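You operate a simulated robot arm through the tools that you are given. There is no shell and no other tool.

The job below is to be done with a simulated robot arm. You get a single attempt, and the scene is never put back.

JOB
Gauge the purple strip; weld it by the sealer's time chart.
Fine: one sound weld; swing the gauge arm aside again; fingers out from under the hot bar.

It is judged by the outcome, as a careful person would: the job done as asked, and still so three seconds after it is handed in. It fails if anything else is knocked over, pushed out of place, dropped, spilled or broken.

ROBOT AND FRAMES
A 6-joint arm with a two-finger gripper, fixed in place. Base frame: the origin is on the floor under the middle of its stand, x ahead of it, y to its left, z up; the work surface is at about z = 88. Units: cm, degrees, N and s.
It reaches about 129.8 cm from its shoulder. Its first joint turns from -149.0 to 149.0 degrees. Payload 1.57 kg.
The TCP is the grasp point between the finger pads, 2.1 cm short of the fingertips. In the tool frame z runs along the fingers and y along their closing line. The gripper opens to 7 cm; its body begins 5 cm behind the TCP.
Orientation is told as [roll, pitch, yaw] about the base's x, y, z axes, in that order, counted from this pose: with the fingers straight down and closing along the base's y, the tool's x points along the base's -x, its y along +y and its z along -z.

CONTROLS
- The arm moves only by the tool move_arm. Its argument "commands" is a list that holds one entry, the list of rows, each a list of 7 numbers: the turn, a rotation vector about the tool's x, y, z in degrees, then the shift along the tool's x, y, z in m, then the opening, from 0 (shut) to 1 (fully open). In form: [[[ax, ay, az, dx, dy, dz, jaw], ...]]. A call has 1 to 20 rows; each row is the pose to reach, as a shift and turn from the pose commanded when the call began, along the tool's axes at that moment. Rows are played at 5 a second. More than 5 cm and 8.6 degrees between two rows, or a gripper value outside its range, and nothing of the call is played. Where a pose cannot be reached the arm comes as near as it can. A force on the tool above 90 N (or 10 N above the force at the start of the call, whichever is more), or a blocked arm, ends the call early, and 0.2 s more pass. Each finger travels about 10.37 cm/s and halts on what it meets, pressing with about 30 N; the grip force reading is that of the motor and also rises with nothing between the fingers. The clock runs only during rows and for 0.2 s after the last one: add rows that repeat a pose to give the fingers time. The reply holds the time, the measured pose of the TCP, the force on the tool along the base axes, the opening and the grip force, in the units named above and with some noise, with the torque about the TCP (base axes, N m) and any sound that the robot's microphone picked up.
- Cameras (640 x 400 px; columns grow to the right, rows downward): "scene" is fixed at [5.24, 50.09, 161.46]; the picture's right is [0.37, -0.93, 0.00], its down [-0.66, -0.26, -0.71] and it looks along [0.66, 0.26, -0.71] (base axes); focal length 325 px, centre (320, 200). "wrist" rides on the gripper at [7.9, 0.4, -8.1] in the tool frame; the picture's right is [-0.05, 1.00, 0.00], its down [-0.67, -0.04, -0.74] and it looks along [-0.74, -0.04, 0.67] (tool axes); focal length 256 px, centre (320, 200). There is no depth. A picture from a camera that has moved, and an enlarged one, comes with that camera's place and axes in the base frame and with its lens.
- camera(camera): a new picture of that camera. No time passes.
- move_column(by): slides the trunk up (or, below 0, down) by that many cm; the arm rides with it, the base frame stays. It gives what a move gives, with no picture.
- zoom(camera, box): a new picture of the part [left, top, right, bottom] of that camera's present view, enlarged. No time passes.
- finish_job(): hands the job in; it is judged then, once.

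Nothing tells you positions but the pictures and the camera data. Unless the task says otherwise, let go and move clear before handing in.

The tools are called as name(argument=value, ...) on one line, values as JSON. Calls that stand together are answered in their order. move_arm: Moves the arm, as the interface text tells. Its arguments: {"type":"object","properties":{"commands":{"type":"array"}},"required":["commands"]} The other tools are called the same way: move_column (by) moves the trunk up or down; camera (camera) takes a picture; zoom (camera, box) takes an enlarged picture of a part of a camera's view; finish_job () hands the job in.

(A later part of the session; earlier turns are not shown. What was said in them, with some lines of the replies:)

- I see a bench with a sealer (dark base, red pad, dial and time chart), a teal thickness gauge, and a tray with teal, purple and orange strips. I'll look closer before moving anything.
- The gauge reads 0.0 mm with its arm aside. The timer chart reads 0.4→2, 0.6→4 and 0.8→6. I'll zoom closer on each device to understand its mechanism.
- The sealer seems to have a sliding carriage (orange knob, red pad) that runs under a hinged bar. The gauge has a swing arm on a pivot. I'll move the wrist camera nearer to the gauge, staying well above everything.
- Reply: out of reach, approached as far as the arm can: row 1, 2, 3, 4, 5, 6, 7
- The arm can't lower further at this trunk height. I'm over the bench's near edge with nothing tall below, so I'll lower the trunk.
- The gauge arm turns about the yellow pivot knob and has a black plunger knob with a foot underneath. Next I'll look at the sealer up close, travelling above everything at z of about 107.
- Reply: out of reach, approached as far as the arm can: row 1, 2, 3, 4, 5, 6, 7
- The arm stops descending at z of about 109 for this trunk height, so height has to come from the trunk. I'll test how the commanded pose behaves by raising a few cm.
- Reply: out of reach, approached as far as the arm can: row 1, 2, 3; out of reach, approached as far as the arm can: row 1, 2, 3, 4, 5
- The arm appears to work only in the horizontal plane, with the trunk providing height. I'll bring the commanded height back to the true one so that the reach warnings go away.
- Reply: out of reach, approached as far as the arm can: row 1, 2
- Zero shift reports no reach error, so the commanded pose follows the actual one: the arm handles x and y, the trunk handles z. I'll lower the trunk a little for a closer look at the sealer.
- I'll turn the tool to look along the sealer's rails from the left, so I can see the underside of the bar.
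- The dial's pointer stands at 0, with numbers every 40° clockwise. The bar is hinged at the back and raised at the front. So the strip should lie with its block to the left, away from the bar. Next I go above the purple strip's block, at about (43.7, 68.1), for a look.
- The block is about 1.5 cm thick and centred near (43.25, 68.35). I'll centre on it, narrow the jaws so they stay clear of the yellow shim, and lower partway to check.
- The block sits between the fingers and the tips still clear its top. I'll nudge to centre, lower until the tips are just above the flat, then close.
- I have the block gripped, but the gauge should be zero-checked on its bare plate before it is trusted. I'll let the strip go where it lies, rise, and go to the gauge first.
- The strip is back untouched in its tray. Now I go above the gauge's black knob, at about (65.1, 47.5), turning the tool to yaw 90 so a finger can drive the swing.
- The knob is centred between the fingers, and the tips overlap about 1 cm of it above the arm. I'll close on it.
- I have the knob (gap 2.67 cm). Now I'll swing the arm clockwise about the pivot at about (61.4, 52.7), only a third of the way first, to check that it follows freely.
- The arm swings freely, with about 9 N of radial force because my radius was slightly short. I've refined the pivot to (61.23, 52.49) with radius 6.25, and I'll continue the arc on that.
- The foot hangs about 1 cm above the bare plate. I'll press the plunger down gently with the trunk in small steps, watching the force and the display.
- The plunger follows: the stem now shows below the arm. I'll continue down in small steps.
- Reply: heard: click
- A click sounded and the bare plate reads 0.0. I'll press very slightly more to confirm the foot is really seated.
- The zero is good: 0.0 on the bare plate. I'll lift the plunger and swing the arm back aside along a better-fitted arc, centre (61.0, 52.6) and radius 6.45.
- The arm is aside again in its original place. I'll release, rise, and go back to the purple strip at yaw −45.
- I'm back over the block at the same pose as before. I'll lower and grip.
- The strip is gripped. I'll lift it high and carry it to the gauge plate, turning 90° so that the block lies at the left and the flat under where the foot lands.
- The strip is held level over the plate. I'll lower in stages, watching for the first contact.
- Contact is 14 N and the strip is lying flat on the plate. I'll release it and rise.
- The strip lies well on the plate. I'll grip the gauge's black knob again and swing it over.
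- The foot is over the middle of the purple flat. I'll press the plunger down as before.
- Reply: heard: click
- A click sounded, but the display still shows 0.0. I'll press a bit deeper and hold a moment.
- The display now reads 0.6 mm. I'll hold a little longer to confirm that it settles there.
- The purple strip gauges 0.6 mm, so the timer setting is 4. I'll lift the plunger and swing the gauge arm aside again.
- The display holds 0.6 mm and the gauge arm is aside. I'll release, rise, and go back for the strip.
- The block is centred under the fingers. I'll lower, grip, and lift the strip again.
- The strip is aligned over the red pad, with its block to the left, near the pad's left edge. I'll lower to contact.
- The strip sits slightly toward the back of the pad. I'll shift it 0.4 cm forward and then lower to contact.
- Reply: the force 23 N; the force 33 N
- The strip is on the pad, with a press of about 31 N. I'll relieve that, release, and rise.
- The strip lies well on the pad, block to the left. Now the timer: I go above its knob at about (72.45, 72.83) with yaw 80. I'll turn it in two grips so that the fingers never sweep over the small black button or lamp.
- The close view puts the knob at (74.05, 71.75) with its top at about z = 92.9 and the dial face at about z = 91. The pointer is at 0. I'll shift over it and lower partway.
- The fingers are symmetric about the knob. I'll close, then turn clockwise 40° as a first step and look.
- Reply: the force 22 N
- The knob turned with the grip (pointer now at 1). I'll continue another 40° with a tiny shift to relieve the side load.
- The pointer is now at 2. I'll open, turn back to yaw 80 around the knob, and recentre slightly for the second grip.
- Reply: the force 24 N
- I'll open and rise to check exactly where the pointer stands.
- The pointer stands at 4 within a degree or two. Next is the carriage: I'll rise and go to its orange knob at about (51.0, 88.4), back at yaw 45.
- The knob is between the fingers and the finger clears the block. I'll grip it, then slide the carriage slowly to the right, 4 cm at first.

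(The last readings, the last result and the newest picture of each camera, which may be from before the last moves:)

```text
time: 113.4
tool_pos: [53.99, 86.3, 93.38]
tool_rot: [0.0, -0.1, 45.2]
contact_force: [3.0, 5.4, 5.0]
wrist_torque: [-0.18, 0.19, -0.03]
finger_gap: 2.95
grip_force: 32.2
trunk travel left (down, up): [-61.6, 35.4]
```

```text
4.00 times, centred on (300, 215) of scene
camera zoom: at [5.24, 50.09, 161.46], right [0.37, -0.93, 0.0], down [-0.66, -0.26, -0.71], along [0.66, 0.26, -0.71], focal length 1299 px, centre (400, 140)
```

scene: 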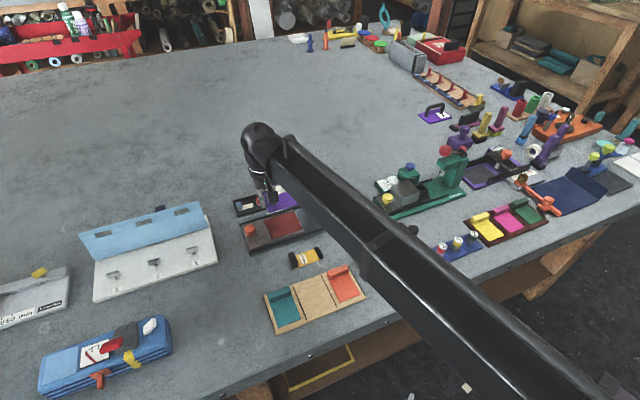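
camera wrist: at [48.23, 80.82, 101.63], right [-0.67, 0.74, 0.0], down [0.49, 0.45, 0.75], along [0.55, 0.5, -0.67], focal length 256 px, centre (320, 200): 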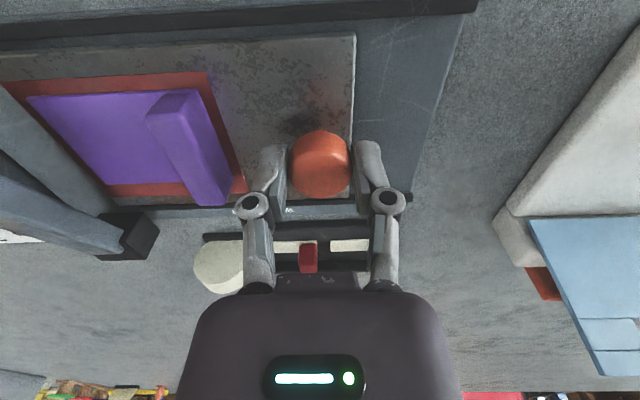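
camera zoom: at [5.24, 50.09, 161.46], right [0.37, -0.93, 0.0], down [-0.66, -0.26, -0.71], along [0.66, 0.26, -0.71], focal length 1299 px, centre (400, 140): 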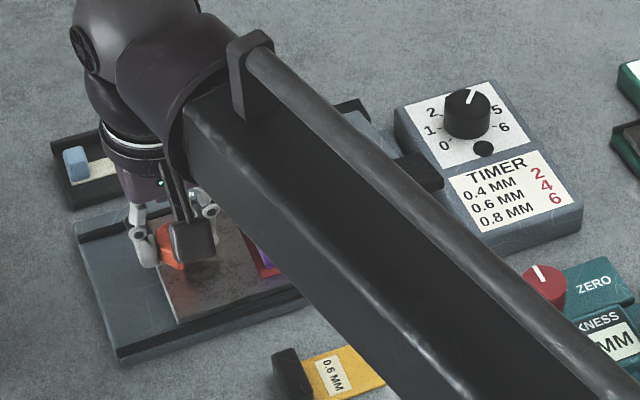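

The carriage slides smoothly and the sealer's base stays put. I'll continue another 4 cm.

move_arm(commands=[[[0, 0, 0, 0, -0.005, 0, 0.33], [0, 0, 0, 0, -0.01, 0, 0.33], [0, 0, 0, 0, -0.015, 0, 0.33], [0, 0, 0, 0, -0.02, 0, 0.33], [0, 0, 0, 0, -0.025, 0, 0.33], [0, 0, 0, 0, -0.03, 0, 0.33], [0, 0, 0, 0, -0.035, 0, 0.33], [0, 0, 0, 0, -0.035, 0, 0.33]]])

camera(camera="wrist")

zoom(camera="wrist", box=[0, 40, 320, 240])

zoom(camera="scene", box=[220, 165, 380, 265])

```text
time: 115.2
tool_pos: [56.51, 83.79, 93.51]
tool_rot: [-0.1, 0.0, 45.2]
contact_force: [0.0, 2.4, 3.1]
wrist_torque: [0.59, -0.45, -0.01]
finger_gap: 2.96
grip_force: 31.8
trunk travel left (down, up): [-61.6, 35.4]
```

```text
taken
camera wrist: at [50.7, 78.37, 101.64], right [-0.67, 0.74, 0.0], down [0.49, 0.45, 0.74], along [0.55, 0.5, -0.67], focal length 256 px, centre (320, 200)
```

wrist: 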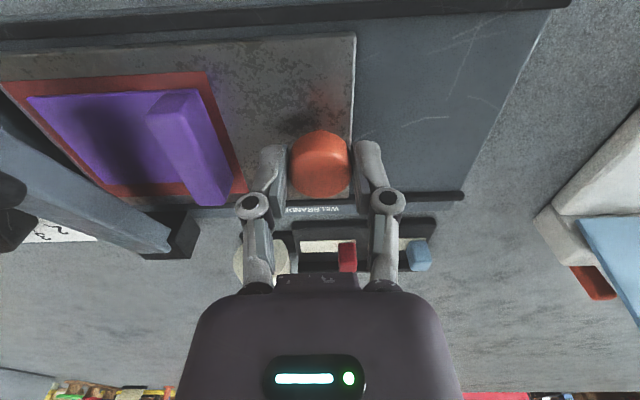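

```text
2.00 times, centred on (160, 140) of wrist
camera zoom: at [50.7, 78.37, 101.64], right [-0.67, 0.74, 0.0], down [0.49, 0.45, 0.74], along [0.55, 0.5, -0.67], focal length 512 px, centre (640, 320)
```

zoom: 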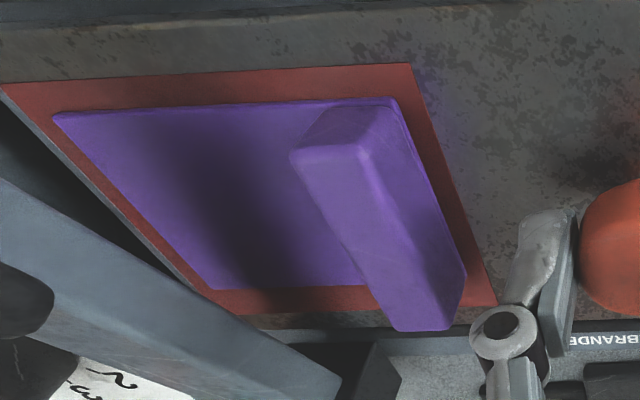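

```text
4.00 times, centred on (300, 215) of scene
camera zoom: at [5.24, 50.09, 161.46], right [0.37, -0.93, 0.0], down [-0.66, -0.26, -0.71], along [0.66, 0.26, -0.71], focal length 1299 px, centre (400, 140)
```

zoom: 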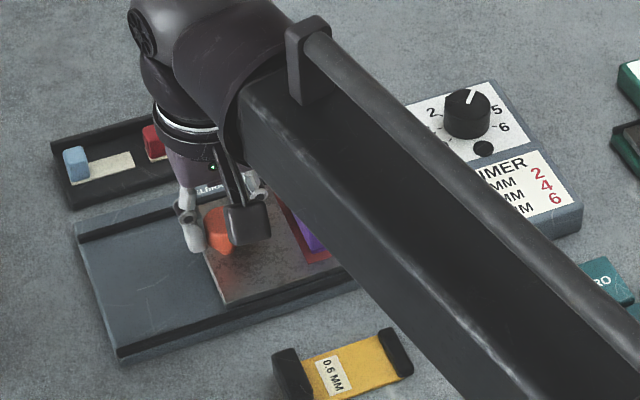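

I've moved 7.5 cm. The bar's shadow now falls across the flat and the carriage's right end is near the end of the bed. I'll continue in small steps to feel for the stop.

move_arm(commands=[[[0, 0, 0, 0, -0.003, 0, 0.33], [0, 0, 0, 0, -0.006, 0, 0.33], [0, 0, 0, 0, -0.008, 0, 0.33], [0, 0, 0, 0, -0.008, 0, 0.33]]])

move_arm(commands=[[[0, 0, 0, 0, -0.001, 0, 0.33], [0, 0, 0, 0, -0.002, 0, 0.33], [0, 0, 0, 0, -0.002, 0, 0.33]]])

zoom(camera="wrist", box=[0, 40, 320, 240])

```text
time: 116.2
tool_pos: [56.61, 83.66, 93.47]
tool_rot: [0.5, 0.0, 45.4]
contact_force: [-25.6, 35.3, 9.9]
wrist_torque: [0.75, 0.37, 0.01]
finger_gap: 2.94
grip_force: 31.9
trunk travel left (down, up): [-61.6, 35.4]
```

```text
time: 117.0
tool_pos: [56.6, 83.64, 93.52]
tool_rot: [0.6, -0.1, 45.4]
contact_force: [-23.1, 44.5, 15.5]
wrist_torque: [0.54, 0.95, -0.14]
finger_gap: 2.97
grip_force: 31.8
trunk travel left (down, up): [-61.6, 35.4]
```

```text
2.00 times, centred on (160, 140) of wrist
camera zoom: at [50.83, 78.22, 101.62], right [-0.67, 0.74, 0.01], down [0.5, 0.44, 0.75], along [0.55, 0.51, -0.67], focal length 512 px, centre (640, 320)
```

zoom: 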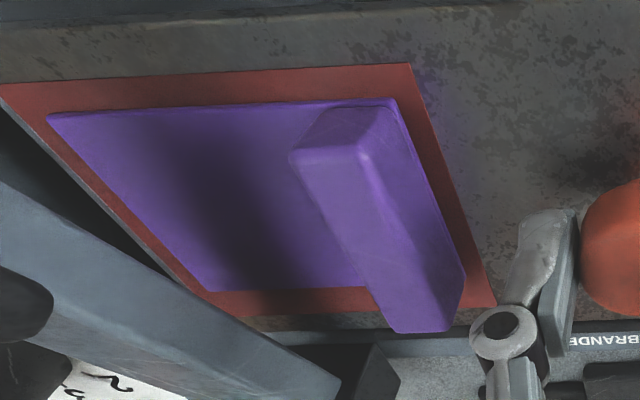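

The carriage has met its stop (about 50 N). I'll relax that push, release the knob, rise, and inspect the alignment under the bar.

move_arm(commands=[[[0, 0, 0, 0, 0.004, 0, 0.33], [0, 0, 0, 0, 0.0085, 0, 0.33], [0, 0, 0, 0, 0.0085, 0, 0.33]]])

move_arm(commands=[[[0, 0, 0, 0, 0, 0, 0.45], [0, 0, 0, 0, 0, 0, 0.6], [0, 0, 0, 0, 0, 0, 0.6]]])

move_column(by=10.2)

camera(camera="wrist")

```text
time: 117.8
tool_pos: [56.45, 83.79, 93.54]
tool_rot: [0.0, -0.1, 45.2]
contact_force: [-8.1, 22.4, 10.0]
wrist_torque: [0.92, -0.04, -0.15]
finger_gap: 2.95
grip_force: 32.1
trunk travel left (down, up): [-61.6, 35.4]
```

```text
time: 118.6
tool_pos: [56.57, 83.53, 93.54]
tool_rot: [-0.1, -0.1, 45.2]
contact_force: [0.6, -0.8, 0.5]
wrist_torque: [0.0, -0.03, 0.02]
finger_gap: 4.2
grip_force: 0.1
trunk travel left (down, up): [-61.6, 35.4]
```

```text
time: 120.0
tool_pos: [56.71, 83.62, 103.65]
tool_rot: [0.0, 0.0, 45.2]
contact_force: [-0.1, -0.3, 0.0]
wrist_torque: [-0.01, -0.03, -0.01]
finger_gap: 4.19
grip_force: 0.1
trunk travel left (down, up): [-71.8, 25.2]
```

```text
taken
camera wrist: at [50.9, 78.23, 111.82], right [-0.67, 0.74, 0.0], down [0.49, 0.45, 0.74], along [0.55, 0.5, -0.67], focal length 256 px, centre (320, 200)
```

wrist: 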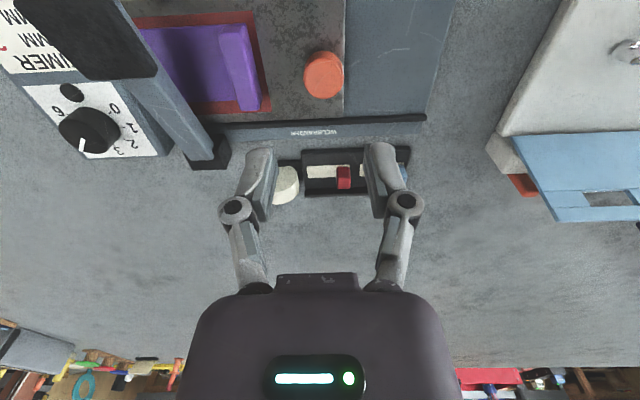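

move_arm(commands=[[[0, 0, 0, 0.028, -0.03, 0, 0.6], [0, 0, 0, 0.056, -0.06, 0, 0.6], [0, 0, 0, 0.084, -0.09, 0, 0.6], [0, 0, 0, 0.1121, -0.1198, 0, 0.6], [0, 0, 0, 0.1121, -0.1198, 0, 0.6]]])

camera(camera="wrist")

zoom(camera="wrist", box=[230, 60, 430, 220])

camera(camera="scene")

zoom(camera="scene", box=[240, 170, 370, 260])

```text
time: 121.2
tool_pos: [57.2, 67.37, 103.66]
tool_rot: [0.0, 0.1, 45.2]
contact_force: [0.3, -0.7, 0.3]
wrist_torque: [0.0, 0.0, -0.01]
finger_gap: 4.17
grip_force: 0.1
trunk travel left (down, up): [-71.8, 25.2]
```

```text
taken
camera wrist: at [51.35, 61.85, 111.82], right [-0.67, 0.74, 0.0], down [0.49, 0.45, 0.74], along [0.55, 0.5, -0.67], focal length 256 px, centre (320, 200)
```

wrist: 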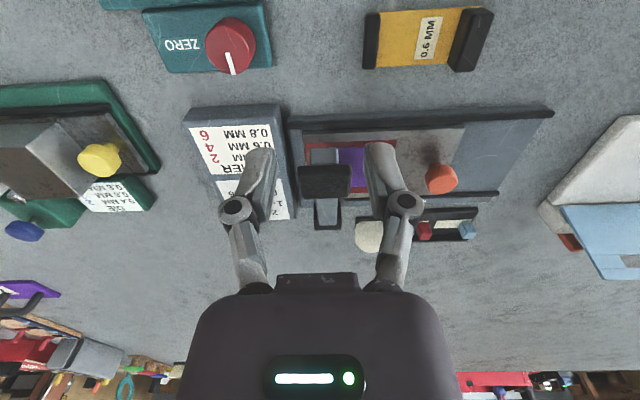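

```text
2.50 times, centred on (330, 140) of wrist
camera zoom: at [51.35, 61.85, 111.82], right [-0.67, 0.74, 0.0], down [0.49, 0.45, 0.74], along [0.55, 0.5, -0.67], focal length 640 px, centre (295, 350)
```

zoom: 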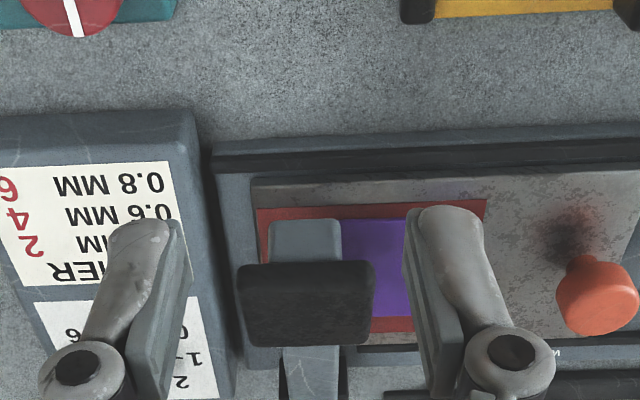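

```text
taken
```

scene: 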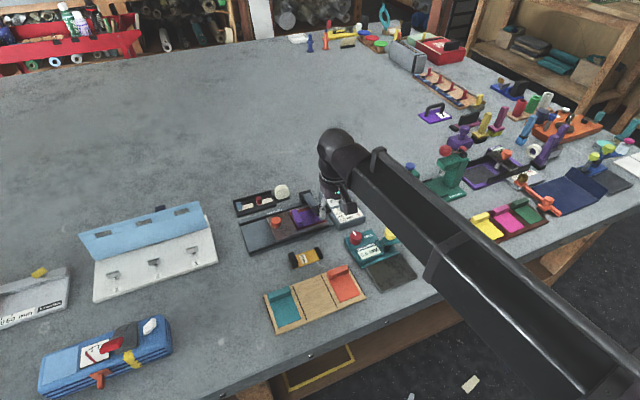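

```text
4.44 times, centred on (305, 215) of scene
camera zoom: at [5.24, 50.09, 161.46], right [0.37, -0.93, 0.0], down [-0.66, -0.26, -0.71], along [0.66, 0.26, -0.71], focal length 1443 px, centre (387, 133)
```

zoom: 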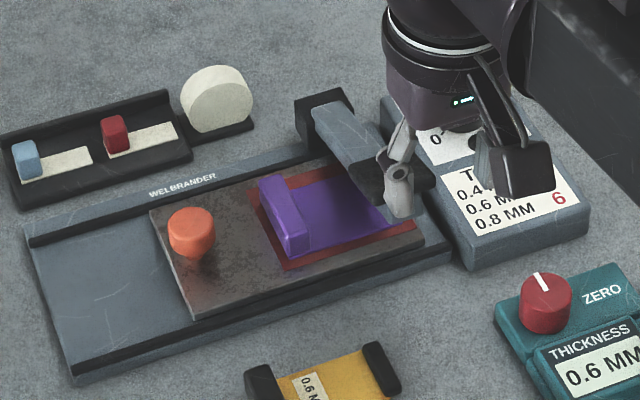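

The bar (centre r ≈ −7.1, about 2.3 cm wide) lies over the flat, well right of the block. The black press pad's top is at about (62.4, 72.4, 96.2). I'll close the fingers and go above it, staying clear.

move_arm(commands=[[[0, 0, 0, -0.036, -0.0007, 0, 0.3], [0, 0, 0, -0.0723, -0.0015, 0, 0.05], [0, 0, 0, -0.0723, -0.0015, 0, 0], [0, 0, 0, -0.0723, -0.0015, 0, 0], [0, 0, 0, -0.0723, -0.0015, 0, 0]]])

move_column(by=-3.4)

camera(camera="wrist")

zoom(camera="wrist", box=[230, 60, 430, 220])

zoom(camera="scene", box=[270, 165, 380, 245])

```text
time: 122.4
tool_pos: [62.43, 72.35, 103.72]
tool_rot: [0.0, 0.0, 45.2]
contact_force: [-0.9, 0.1, -0.3]
wrist_torque: [-0.01, 0.0, 0.01]
finger_gap: 0.0
grip_force: 28.8
trunk travel left (down, up): [-71.8, 25.2]
```

```text
time: 123.2
tool_pos: [62.45, 72.33, 100.26]
tool_rot: [0.0, -0.1, 45.3]
contact_force: [0.3, -0.1, -0.9]
wrist_torque: [0.04, 0.02, 0.01]
finger_gap: 0.0
grip_force: 28.5
trunk travel left (down, up): [-68.4, 28.6]
```

```text
taken
camera wrist: at [56.57, 66.89, 108.44], right [-0.67, 0.74, 0.0], down [0.49, 0.45, 0.74], along [0.55, 0.5, -0.67], focal length 256 px, centre (320, 200)
```

wrist: 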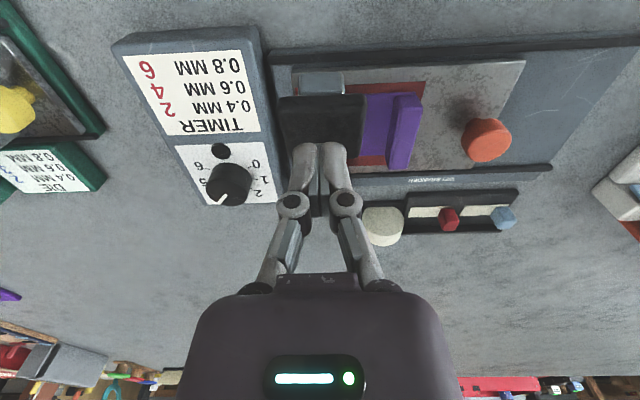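

```text
2.50 times, centred on (330, 140) of wrist
camera zoom: at [56.57, 66.89, 108.44], right [-0.67, 0.74, 0.0], down [0.49, 0.45, 0.74], along [0.55, 0.5, -0.67], focal length 640 px, centre (295, 350)
```

zoom: 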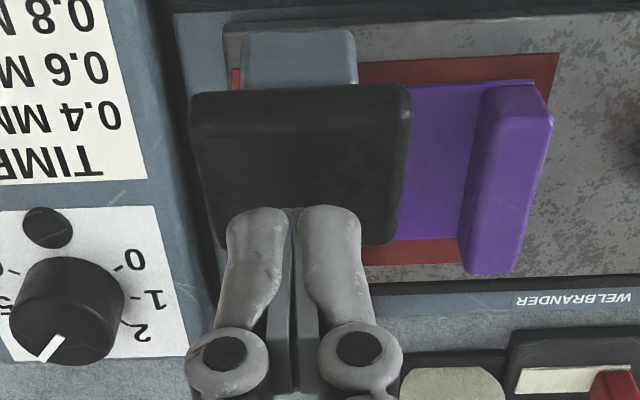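

```text
5.00 times, centred on (325, 205) of scene
camera zoom: at [5.24, 50.09, 161.46], right [0.37, -0.93, 0.0], down [-0.66, -0.26, -0.71], along [0.66, 0.26, -0.71], focal length 1624 px, centre (295, 175)
```

zoom: 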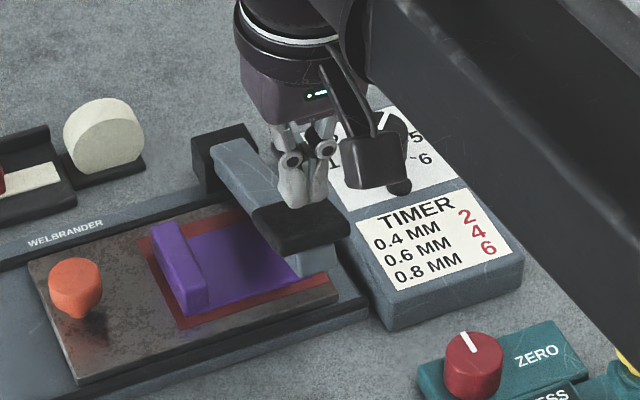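

The fingertips are centred above the press pad, and the bar sits over the purple flat with the block clear. I'll lower to first contact with the pad.

move_column(by=-1.6)

move_column(by=-0.6)

zoom(camera="wrist", box=[230, 60, 430, 220])

zoom(camera="scene", box=[270, 165, 380, 245])

```text
time: 123.8
tool_pos: [62.32, 72.31, 98.68]
tool_rot: [0.1, 0.0, 45.2]
contact_force: [1.2, 1.5, 1.5]
wrist_torque: [-0.02, 0.01, 0.01]
finger_gap: 0.6
grip_force: 28.4
trunk travel left (down, up): [-66.8, 30.2]
```

```text
time: 124.3
tool_pos: [62.32, 72.32, 98.08]
tool_rot: [0.0, 0.0, 45.2]
contact_force: [-0.4, 0.6, 2.9]
wrist_torque: [0.01, 0.03, -0.03]
finger_gap: 0.61
grip_force: 28.7
trunk travel left (down, up): [-66.2, 30.8]
```

```text
2.50 times, centred on (330, 140) of wrist
camera zoom: at [56.54, 66.91, 106.25], right [-0.67, 0.74, 0.0], down [0.49, 0.45, 0.75], along [0.55, 0.5, -0.67], focal length 640 px, centre (295, 350)
```

zoom: 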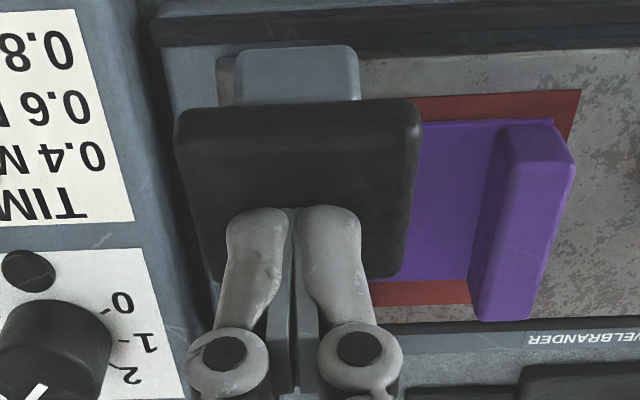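

```text
5.00 times, centred on (325, 205) of scene
camera zoom: at [5.24, 50.09, 161.46], right [0.37, -0.93, 0.0], down [-0.66, -0.26, -0.71], along [0.66, 0.26, -0.71], focal length 1624 px, centre (295, 175)
```

zoom: 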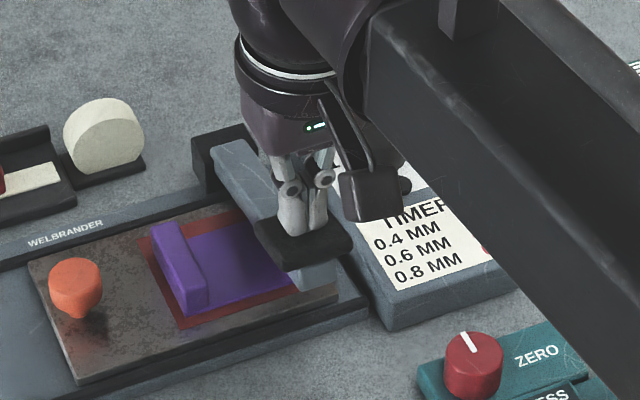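

There is contact, and the bar yields with a light spring. I'll press on down toward the strip.

move_column(by=-1.6)

zoom(camera="scene", box=[270, 165, 380, 245])

zoom(camera="wrist", box=[180, 40, 460, 220])

```text
time: 125.0
tool_pos: [62.33, 72.31, 96.57]
tool_rot: [0.0, 0.0, 45.3]
contact_force: [-0.8, 0.0, 3.6]
wrist_torque: [0.01, 0.03, -0.01]
finger_gap: 0.61
grip_force: 28.5
trunk travel left (down, up): [-64.6, 32.4]
```

```text
5.00 times, centred on (325, 205) of scene
camera zoom: at [5.24, 50.09, 161.46], right [0.37, -0.93, 0.0], down [-0.66, -0.26, -0.71], along [0.66, 0.26, -0.71], focal length 1624 px, centre (295, 175)
```

zoom: 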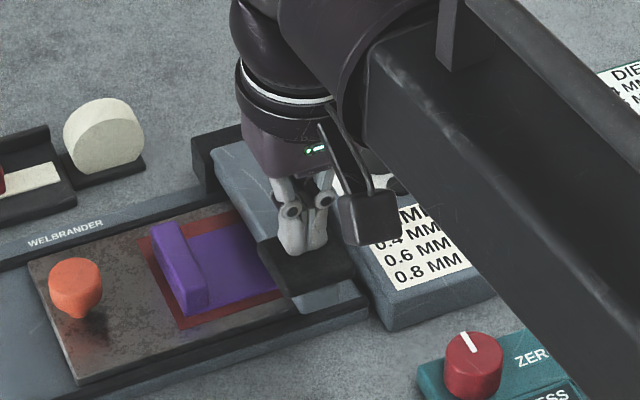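

```text
2.22 times, centred on (320, 130) of wrist
camera zoom: at [56.54, 66.91, 104.65], right [-0.67, 0.74, 0.0], down [0.49, 0.45, 0.75], along [0.55, 0.5, -0.67], focal length 569 px, centre (320, 356)
```

zoom: 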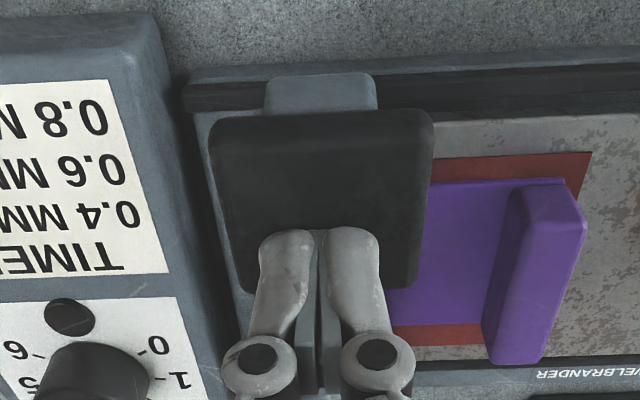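

move_column(by=-0.7)

zoom(camera="scene", box=[270, 165, 380, 245])

```text
time: 125.5
tool_pos: [62.24, 72.35, 95.87]
tool_rot: [0.0, 0.0, 45.1]
contact_force: [-1.1, -0.3, 2.7]
wrist_torque: [-0.02, 0.04, 0.0]
finger_gap: 0.59
grip_force: 28.3
trunk travel left (down, up): [-63.9, 33.1]
```

```text
5.00 times, centred on (325, 205) of scene
camera zoom: at [5.24, 50.09, 161.46], right [0.37, -0.93, 0.0], down [-0.66, -0.26, -0.71], along [0.66, 0.26, -0.71], focal length 1624 px, centre (295, 175)
```

zoom: 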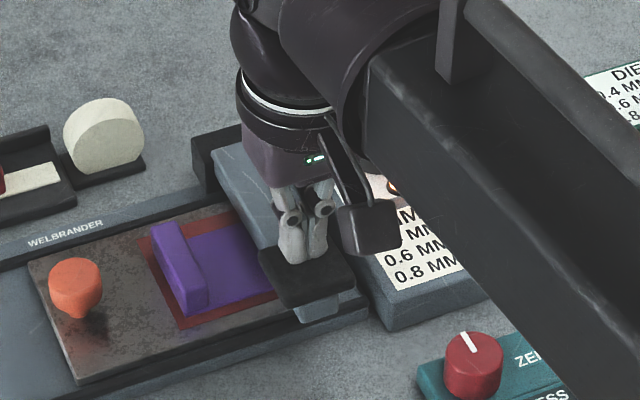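

move_column(by=-0.5)

zoom(camera="wrist", box=[180, 40, 460, 220])

zoom(camera="scene", box=[270, 165, 380, 245])

```text
time: 126.1
tool_pos: [62.18, 72.25, 95.35]
tool_rot: [0.1, 0.0, 45.2]
contact_force: [-1.5, -0.7, 8.1]
wrist_torque: [0.0, 0.04, -0.02]
finger_gap: 0.62
grip_force: 27.9
trunk travel left (down, up): [-63.4, 33.6]
```

```text
2.22 times, centred on (320, 130) of wrist
camera zoom: at [56.51, 66.86, 103.51], right [-0.67, 0.74, 0.0], down [0.49, 0.45, 0.75], along [0.55, 0.5, -0.67], focal length 569 px, centre (320, 356)
```

zoom: 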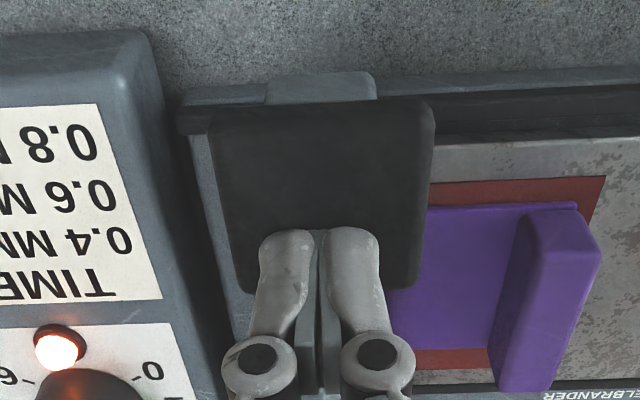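

```text
5.00 times, centred on (325, 205) of scene
camera zoom: at [5.24, 50.09, 161.46], right [0.37, -0.93, 0.0], down [-0.66, -0.26, -0.71], along [0.66, 0.26, -0.71], focal length 1624 px, centre (295, 175)
```

zoom: 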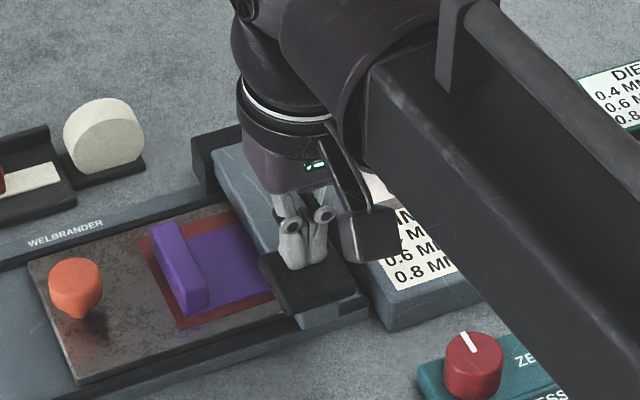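

The lamp is lit, so the bar is down and the weld timer is running. I'll press slightly firmer and hold, listening for the end.

move_column(by=-0.1)

move_arm(commands=[[[0, 0, 0, 0, 0, 0, 0], [0, 0, 0, 0, 0, 0, 0], [0, 0, 0, 0, 0, 0, 0], [0, 0, 0, 0, 0, 0, 0], [0, 0, 0, 0, 0, 0, 0], [0, 0, 0, 0, 0, 0, 0], [0, 0, 0, 0, 0, 0, 0], [0, 0, 0, 0, 0, 0, 0], [0, 0, 0, 0, 0, 0, 0], [0, 0, 0, 0, 0, 0, 0]]])

zoom(camera="wrist", box=[180, 40, 460, 220])

```text
time: 126.6
tool_pos: [62.32, 72.27, 95.41]
tool_rot: [0.0, 0.0, 45.2]
contact_force: [2.0, 3.9, 19.5]
wrist_torque: [0.08, -0.04, -0.02]
finger_gap: 0.59
grip_force: 29.0
trunk travel left (down, up): [-63.3, 33.7]
```

```text
time: 128.8
tool_pos: [62.21, 72.15, 95.29]
tool_rot: [0.0, -0.1, 45.2]
contact_force: [4.8, 10.9, 25.4]
wrist_torque: [0.22, -0.12, -0.01]
finger_gap: 0.62
grip_force: 28.9
trunk travel left (down, up): [-63.3, 33.7]
```

```text
2.22 times, centred on (320, 130) of wrist
camera zoom: at [56.47, 66.81, 103.47], right [-0.67, 0.74, 0.0], down [0.49, 0.45, 0.75], along [0.55, 0.5, -0.67], focal length 569 px, centre (320, 356)
```

zoom: 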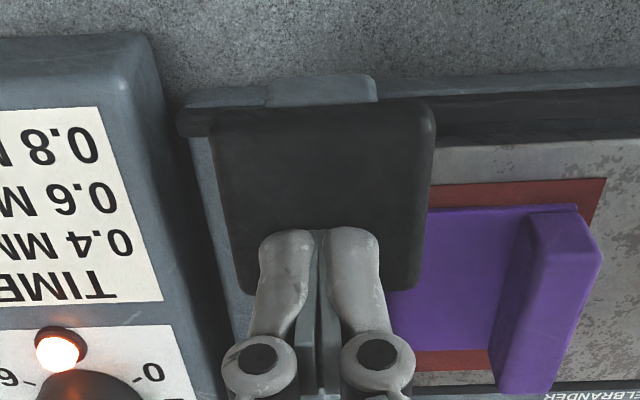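

The lamp is still lit. I'll keep holding in short steps until it goes out or sounds.

move_arm(commands=[[[0, 0, 0, 0, 0, 0, 0], [0, 0, 0, 0, 0, 0, 0], [0, 0, 0, 0, 0, 0, 0]]])

zoom(camera="wrist", box=[180, 40, 460, 220])

```text
time: 129.6
tool_pos: [62.25, 72.26, 95.32]
tool_rot: [-0.1, 0.0, 45.2]
contact_force: [4.2, 8.3, 24.6]
wrist_torque: [0.19, -0.09, 0.02]
finger_gap: 0.62
grip_force: 28.8
trunk travel left (down, up): [-63.3, 33.7]
```

```text
2.22 times, centred on (320, 130) of wrist
camera zoom: at [56.47, 66.8, 103.47], right [-0.67, 0.74, 0.0], down [0.49, 0.45, 0.75], along [0.55, 0.5, -0.67], focal length 569 px, centre (320, 356)
```

zoom: 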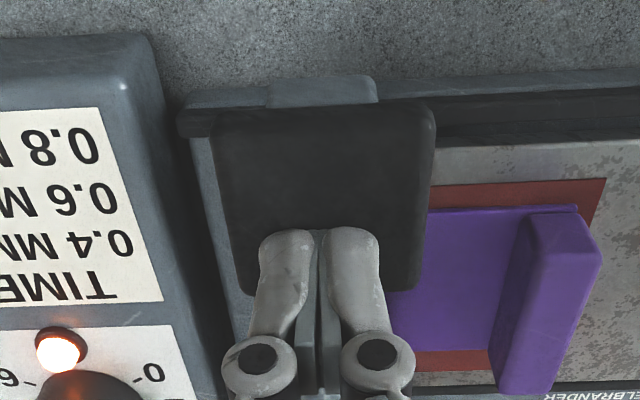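

move_arm(commands=[[[0, 0, 0, 0, 0, 0, 0]]])

zoom(camera="wrist", box=[180, 40, 460, 220])

```text
time: 130.0
tool_pos: [62.23, 72.18, 95.41]
tool_rot: [0.0, 0.0, 45.1]
contact_force: [3.4, 8.7, 24.1]
wrist_torque: [0.17, -0.09, -0.01]
finger_gap: 0.58
grip_force: 28.3
trunk travel left (down, up): [-63.3, 33.7]
```

```text
2.22 times, centred on (320, 130) of wrist
camera zoom: at [56.47, 66.79, 103.47], right [-0.67, 0.74, 0.0], down [0.49, 0.45, 0.75], along [0.55, 0.5, -0.67], focal length 569 px, centre (320, 356)
```

zoom: 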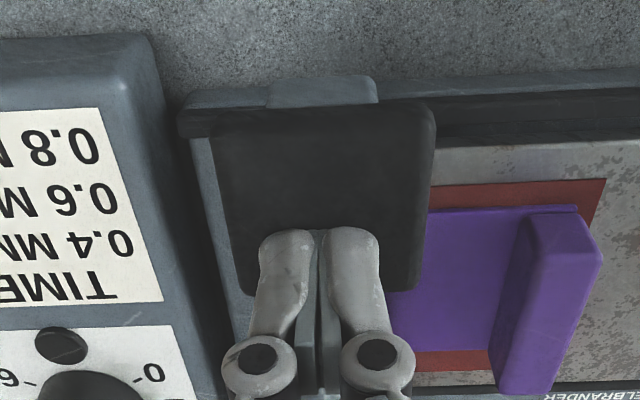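

The lamp went out after about 4 s. I'll lift straight off now.

move_column(by=8.4)

camera(camera="wrist")

zoom(camera="wrist", box=[200, 30, 480, 210])

zoom(camera="scene", box=[240, 165, 380, 255])

```text
time: 131.2
tool_pos: [62.42, 72.25, 103.59]
tool_rot: [0.0, 0.0, 45.2]
contact_force: [-0.9, -0.9, -1.1]
wrist_torque: [0.0, 0.03, 0.0]
finger_gap: 0.0
grip_force: 28.8
trunk travel left (down, up): [-71.7, 25.3]
```

```text
taken
camera wrist: at [56.58, 66.91, 111.72], right [-0.67, 0.74, 0.0], down [0.49, 0.45, 0.74], along [0.55, 0.5, -0.67], focal length 256 px, centre (320, 200)
```

wrist: 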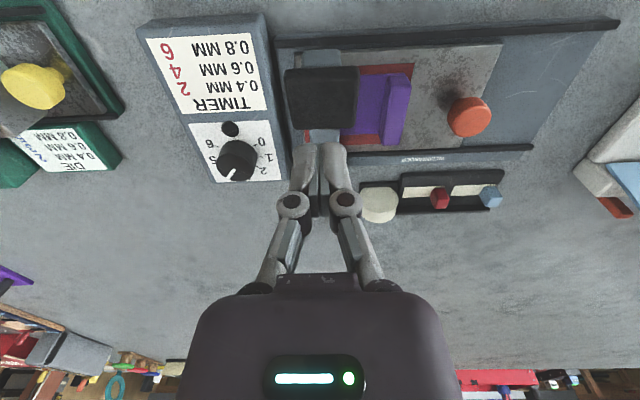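

```text
2.22 times, centred on (340, 120) of wrist
camera zoom: at [56.58, 66.91, 111.72], right [-0.67, 0.74, 0.0], down [0.49, 0.45, 0.74], along [0.55, 0.5, -0.67], focal length 569 px, centre (276, 378)
```

zoom: 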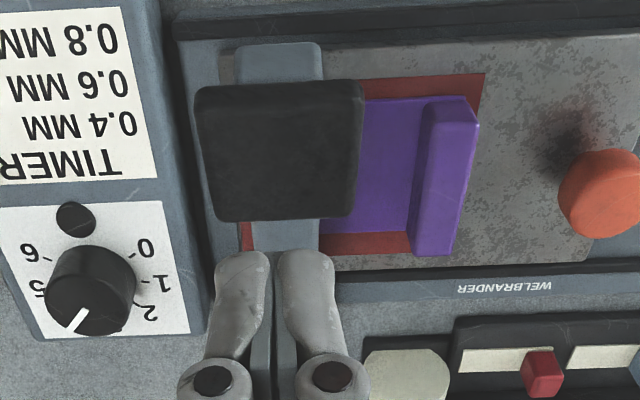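

```text
4.44 times, centred on (310, 210) of scene
camera zoom: at [5.24, 50.09, 161.46], right [0.37, -0.93, 0.0], down [-0.66, -0.26, -0.71], along [0.66, 0.26, -0.71], focal length 1443 px, centre (364, 156)
```

zoom: 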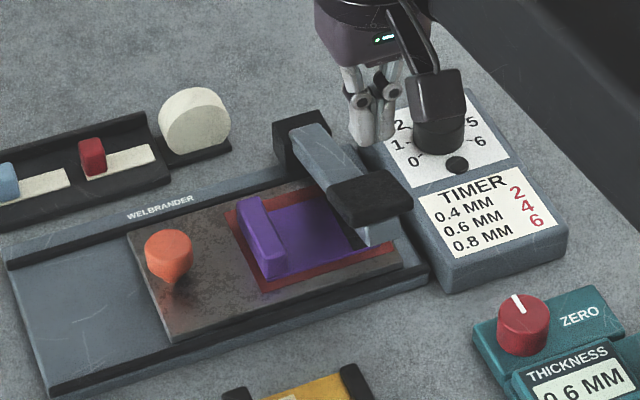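

The bar has sprung back up and the fingers are clear. I'll raise further, move the arm well away, and inspect the result and the surroundings.

move_column(by=8)

move_arm(commands=[[[0, 0, 0, 0.04, -0.012, 0, 0.2], [0, 0, 0, 0.08, -0.024, 0, 0.4], [0, 0, 0, 0.12, -0.036, 0, 0.5], [0, 0, 0, 0.16, -0.048, 0, 0.5], [0, 0, 0, 0.2, -0.06, 0, 0.5], [0, 0, 0, 0.24, -0.072, 0, 0.5], [0, 0, 0, 0.28, -0.084, 0, 0.5], [0, 0, 0, 0.28, -0.084, 0, 0.5]]])

camera(camera="scene")

zoom(camera="scene", box=[230, 170, 370, 260])

zoom(camera="scene", box=[280, 200, 340, 240])

camera(camera="wrist")

```text
time: 132.3
tool_pos: [62.42, 72.19, 111.58]
tool_rot: [0.0, 0.0, 45.1]
contact_force: [-0.1, 0.1, -0.9]
wrist_torque: [0.01, -0.01, -0.02]
finger_gap: 0.0
grip_force: 28.9
trunk travel left (down, up): [-79.7, 17.3]
```

```text
time: 134.2
tool_pos: [48.67, 46.58, 111.51]
tool_rot: [0.0, 0.0, 45.2]
contact_force: [1.0, 0.2, -0.6]
wrist_torque: [-0.02, 0.0, 0.01]
finger_gap: 3.51
grip_force: 0.0
trunk travel left (down, up): [-79.7, 17.3]
```

```text
taken
```

scene: 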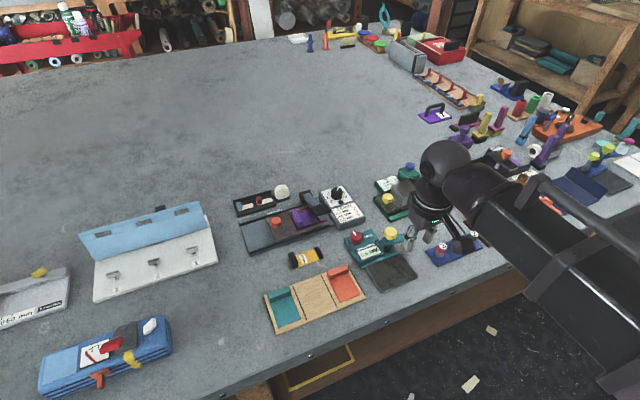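

```text
4.44 times, centred on (300, 215) of scene
camera zoom: at [5.24, 50.09, 161.46], right [0.37, -0.93, 0.0], down [-0.66, -0.26, -0.71], along [0.66, 0.26, -0.71], focal length 1443 px, centre (409, 133)
```

zoom: 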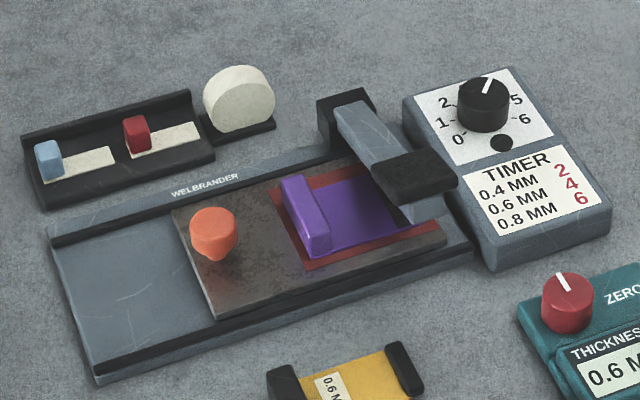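

```text
10.00 times, centred on (310, 220) of scene
camera zoom: at [5.24, 50.09, 161.46], right [0.37, -0.93, 0.0], down [-0.66, -0.26, -0.71], along [0.66, 0.26, -0.71], focal length 3248 px, centre (420, 0)
```

zoom: 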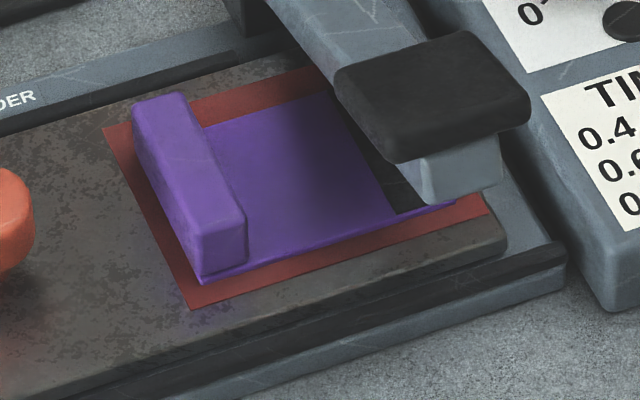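

```text
taken
camera wrist: at [42.79, 41.2, 119.71], right [-0.67, 0.74, 0.0], down [0.49, 0.45, 0.74], along [0.55, 0.5, -0.67], focal length 256 px, centre (320, 200)
```

wrist: 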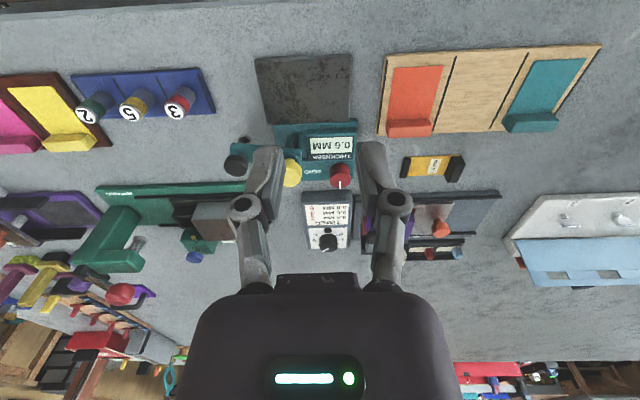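

A dark weld band lies across the purple flat. The bar is up, the timer reads 4, the gauge arm is aside showing 0.6 mm, the other parts are undisturbed, and the gripper is clear. I'm handing the job in.

finish_job()

```text
The job is handed in.
```

The purple strip gauged 0.6 mm and has one weld, made at the chart's setting of 4.

- **Gauge:** I checked it on its bare plate first and it read 0.0. It then read 0.6 mm with the purple strip under the foot. The gauge arm is swung back aside.
- **Weld:** I pressed the bar once. The lamp came on and went out about 4 seconds later, and I lifted straight away. A dark weld band now shows across the flat part of the strip. I judged it only from the camera views and did not slide the strip out to look closer.
- **Sealer:** The bar has sprung back up and the fingers are well clear of it.
- **Left in place:** The strip is still on the sealer's carriage under the raised bar, and the timer is still set to 4. The job did not ask for either to be put back.

In the final pictures the sealer had not shifted, and I saw nothing else knocked or moved.
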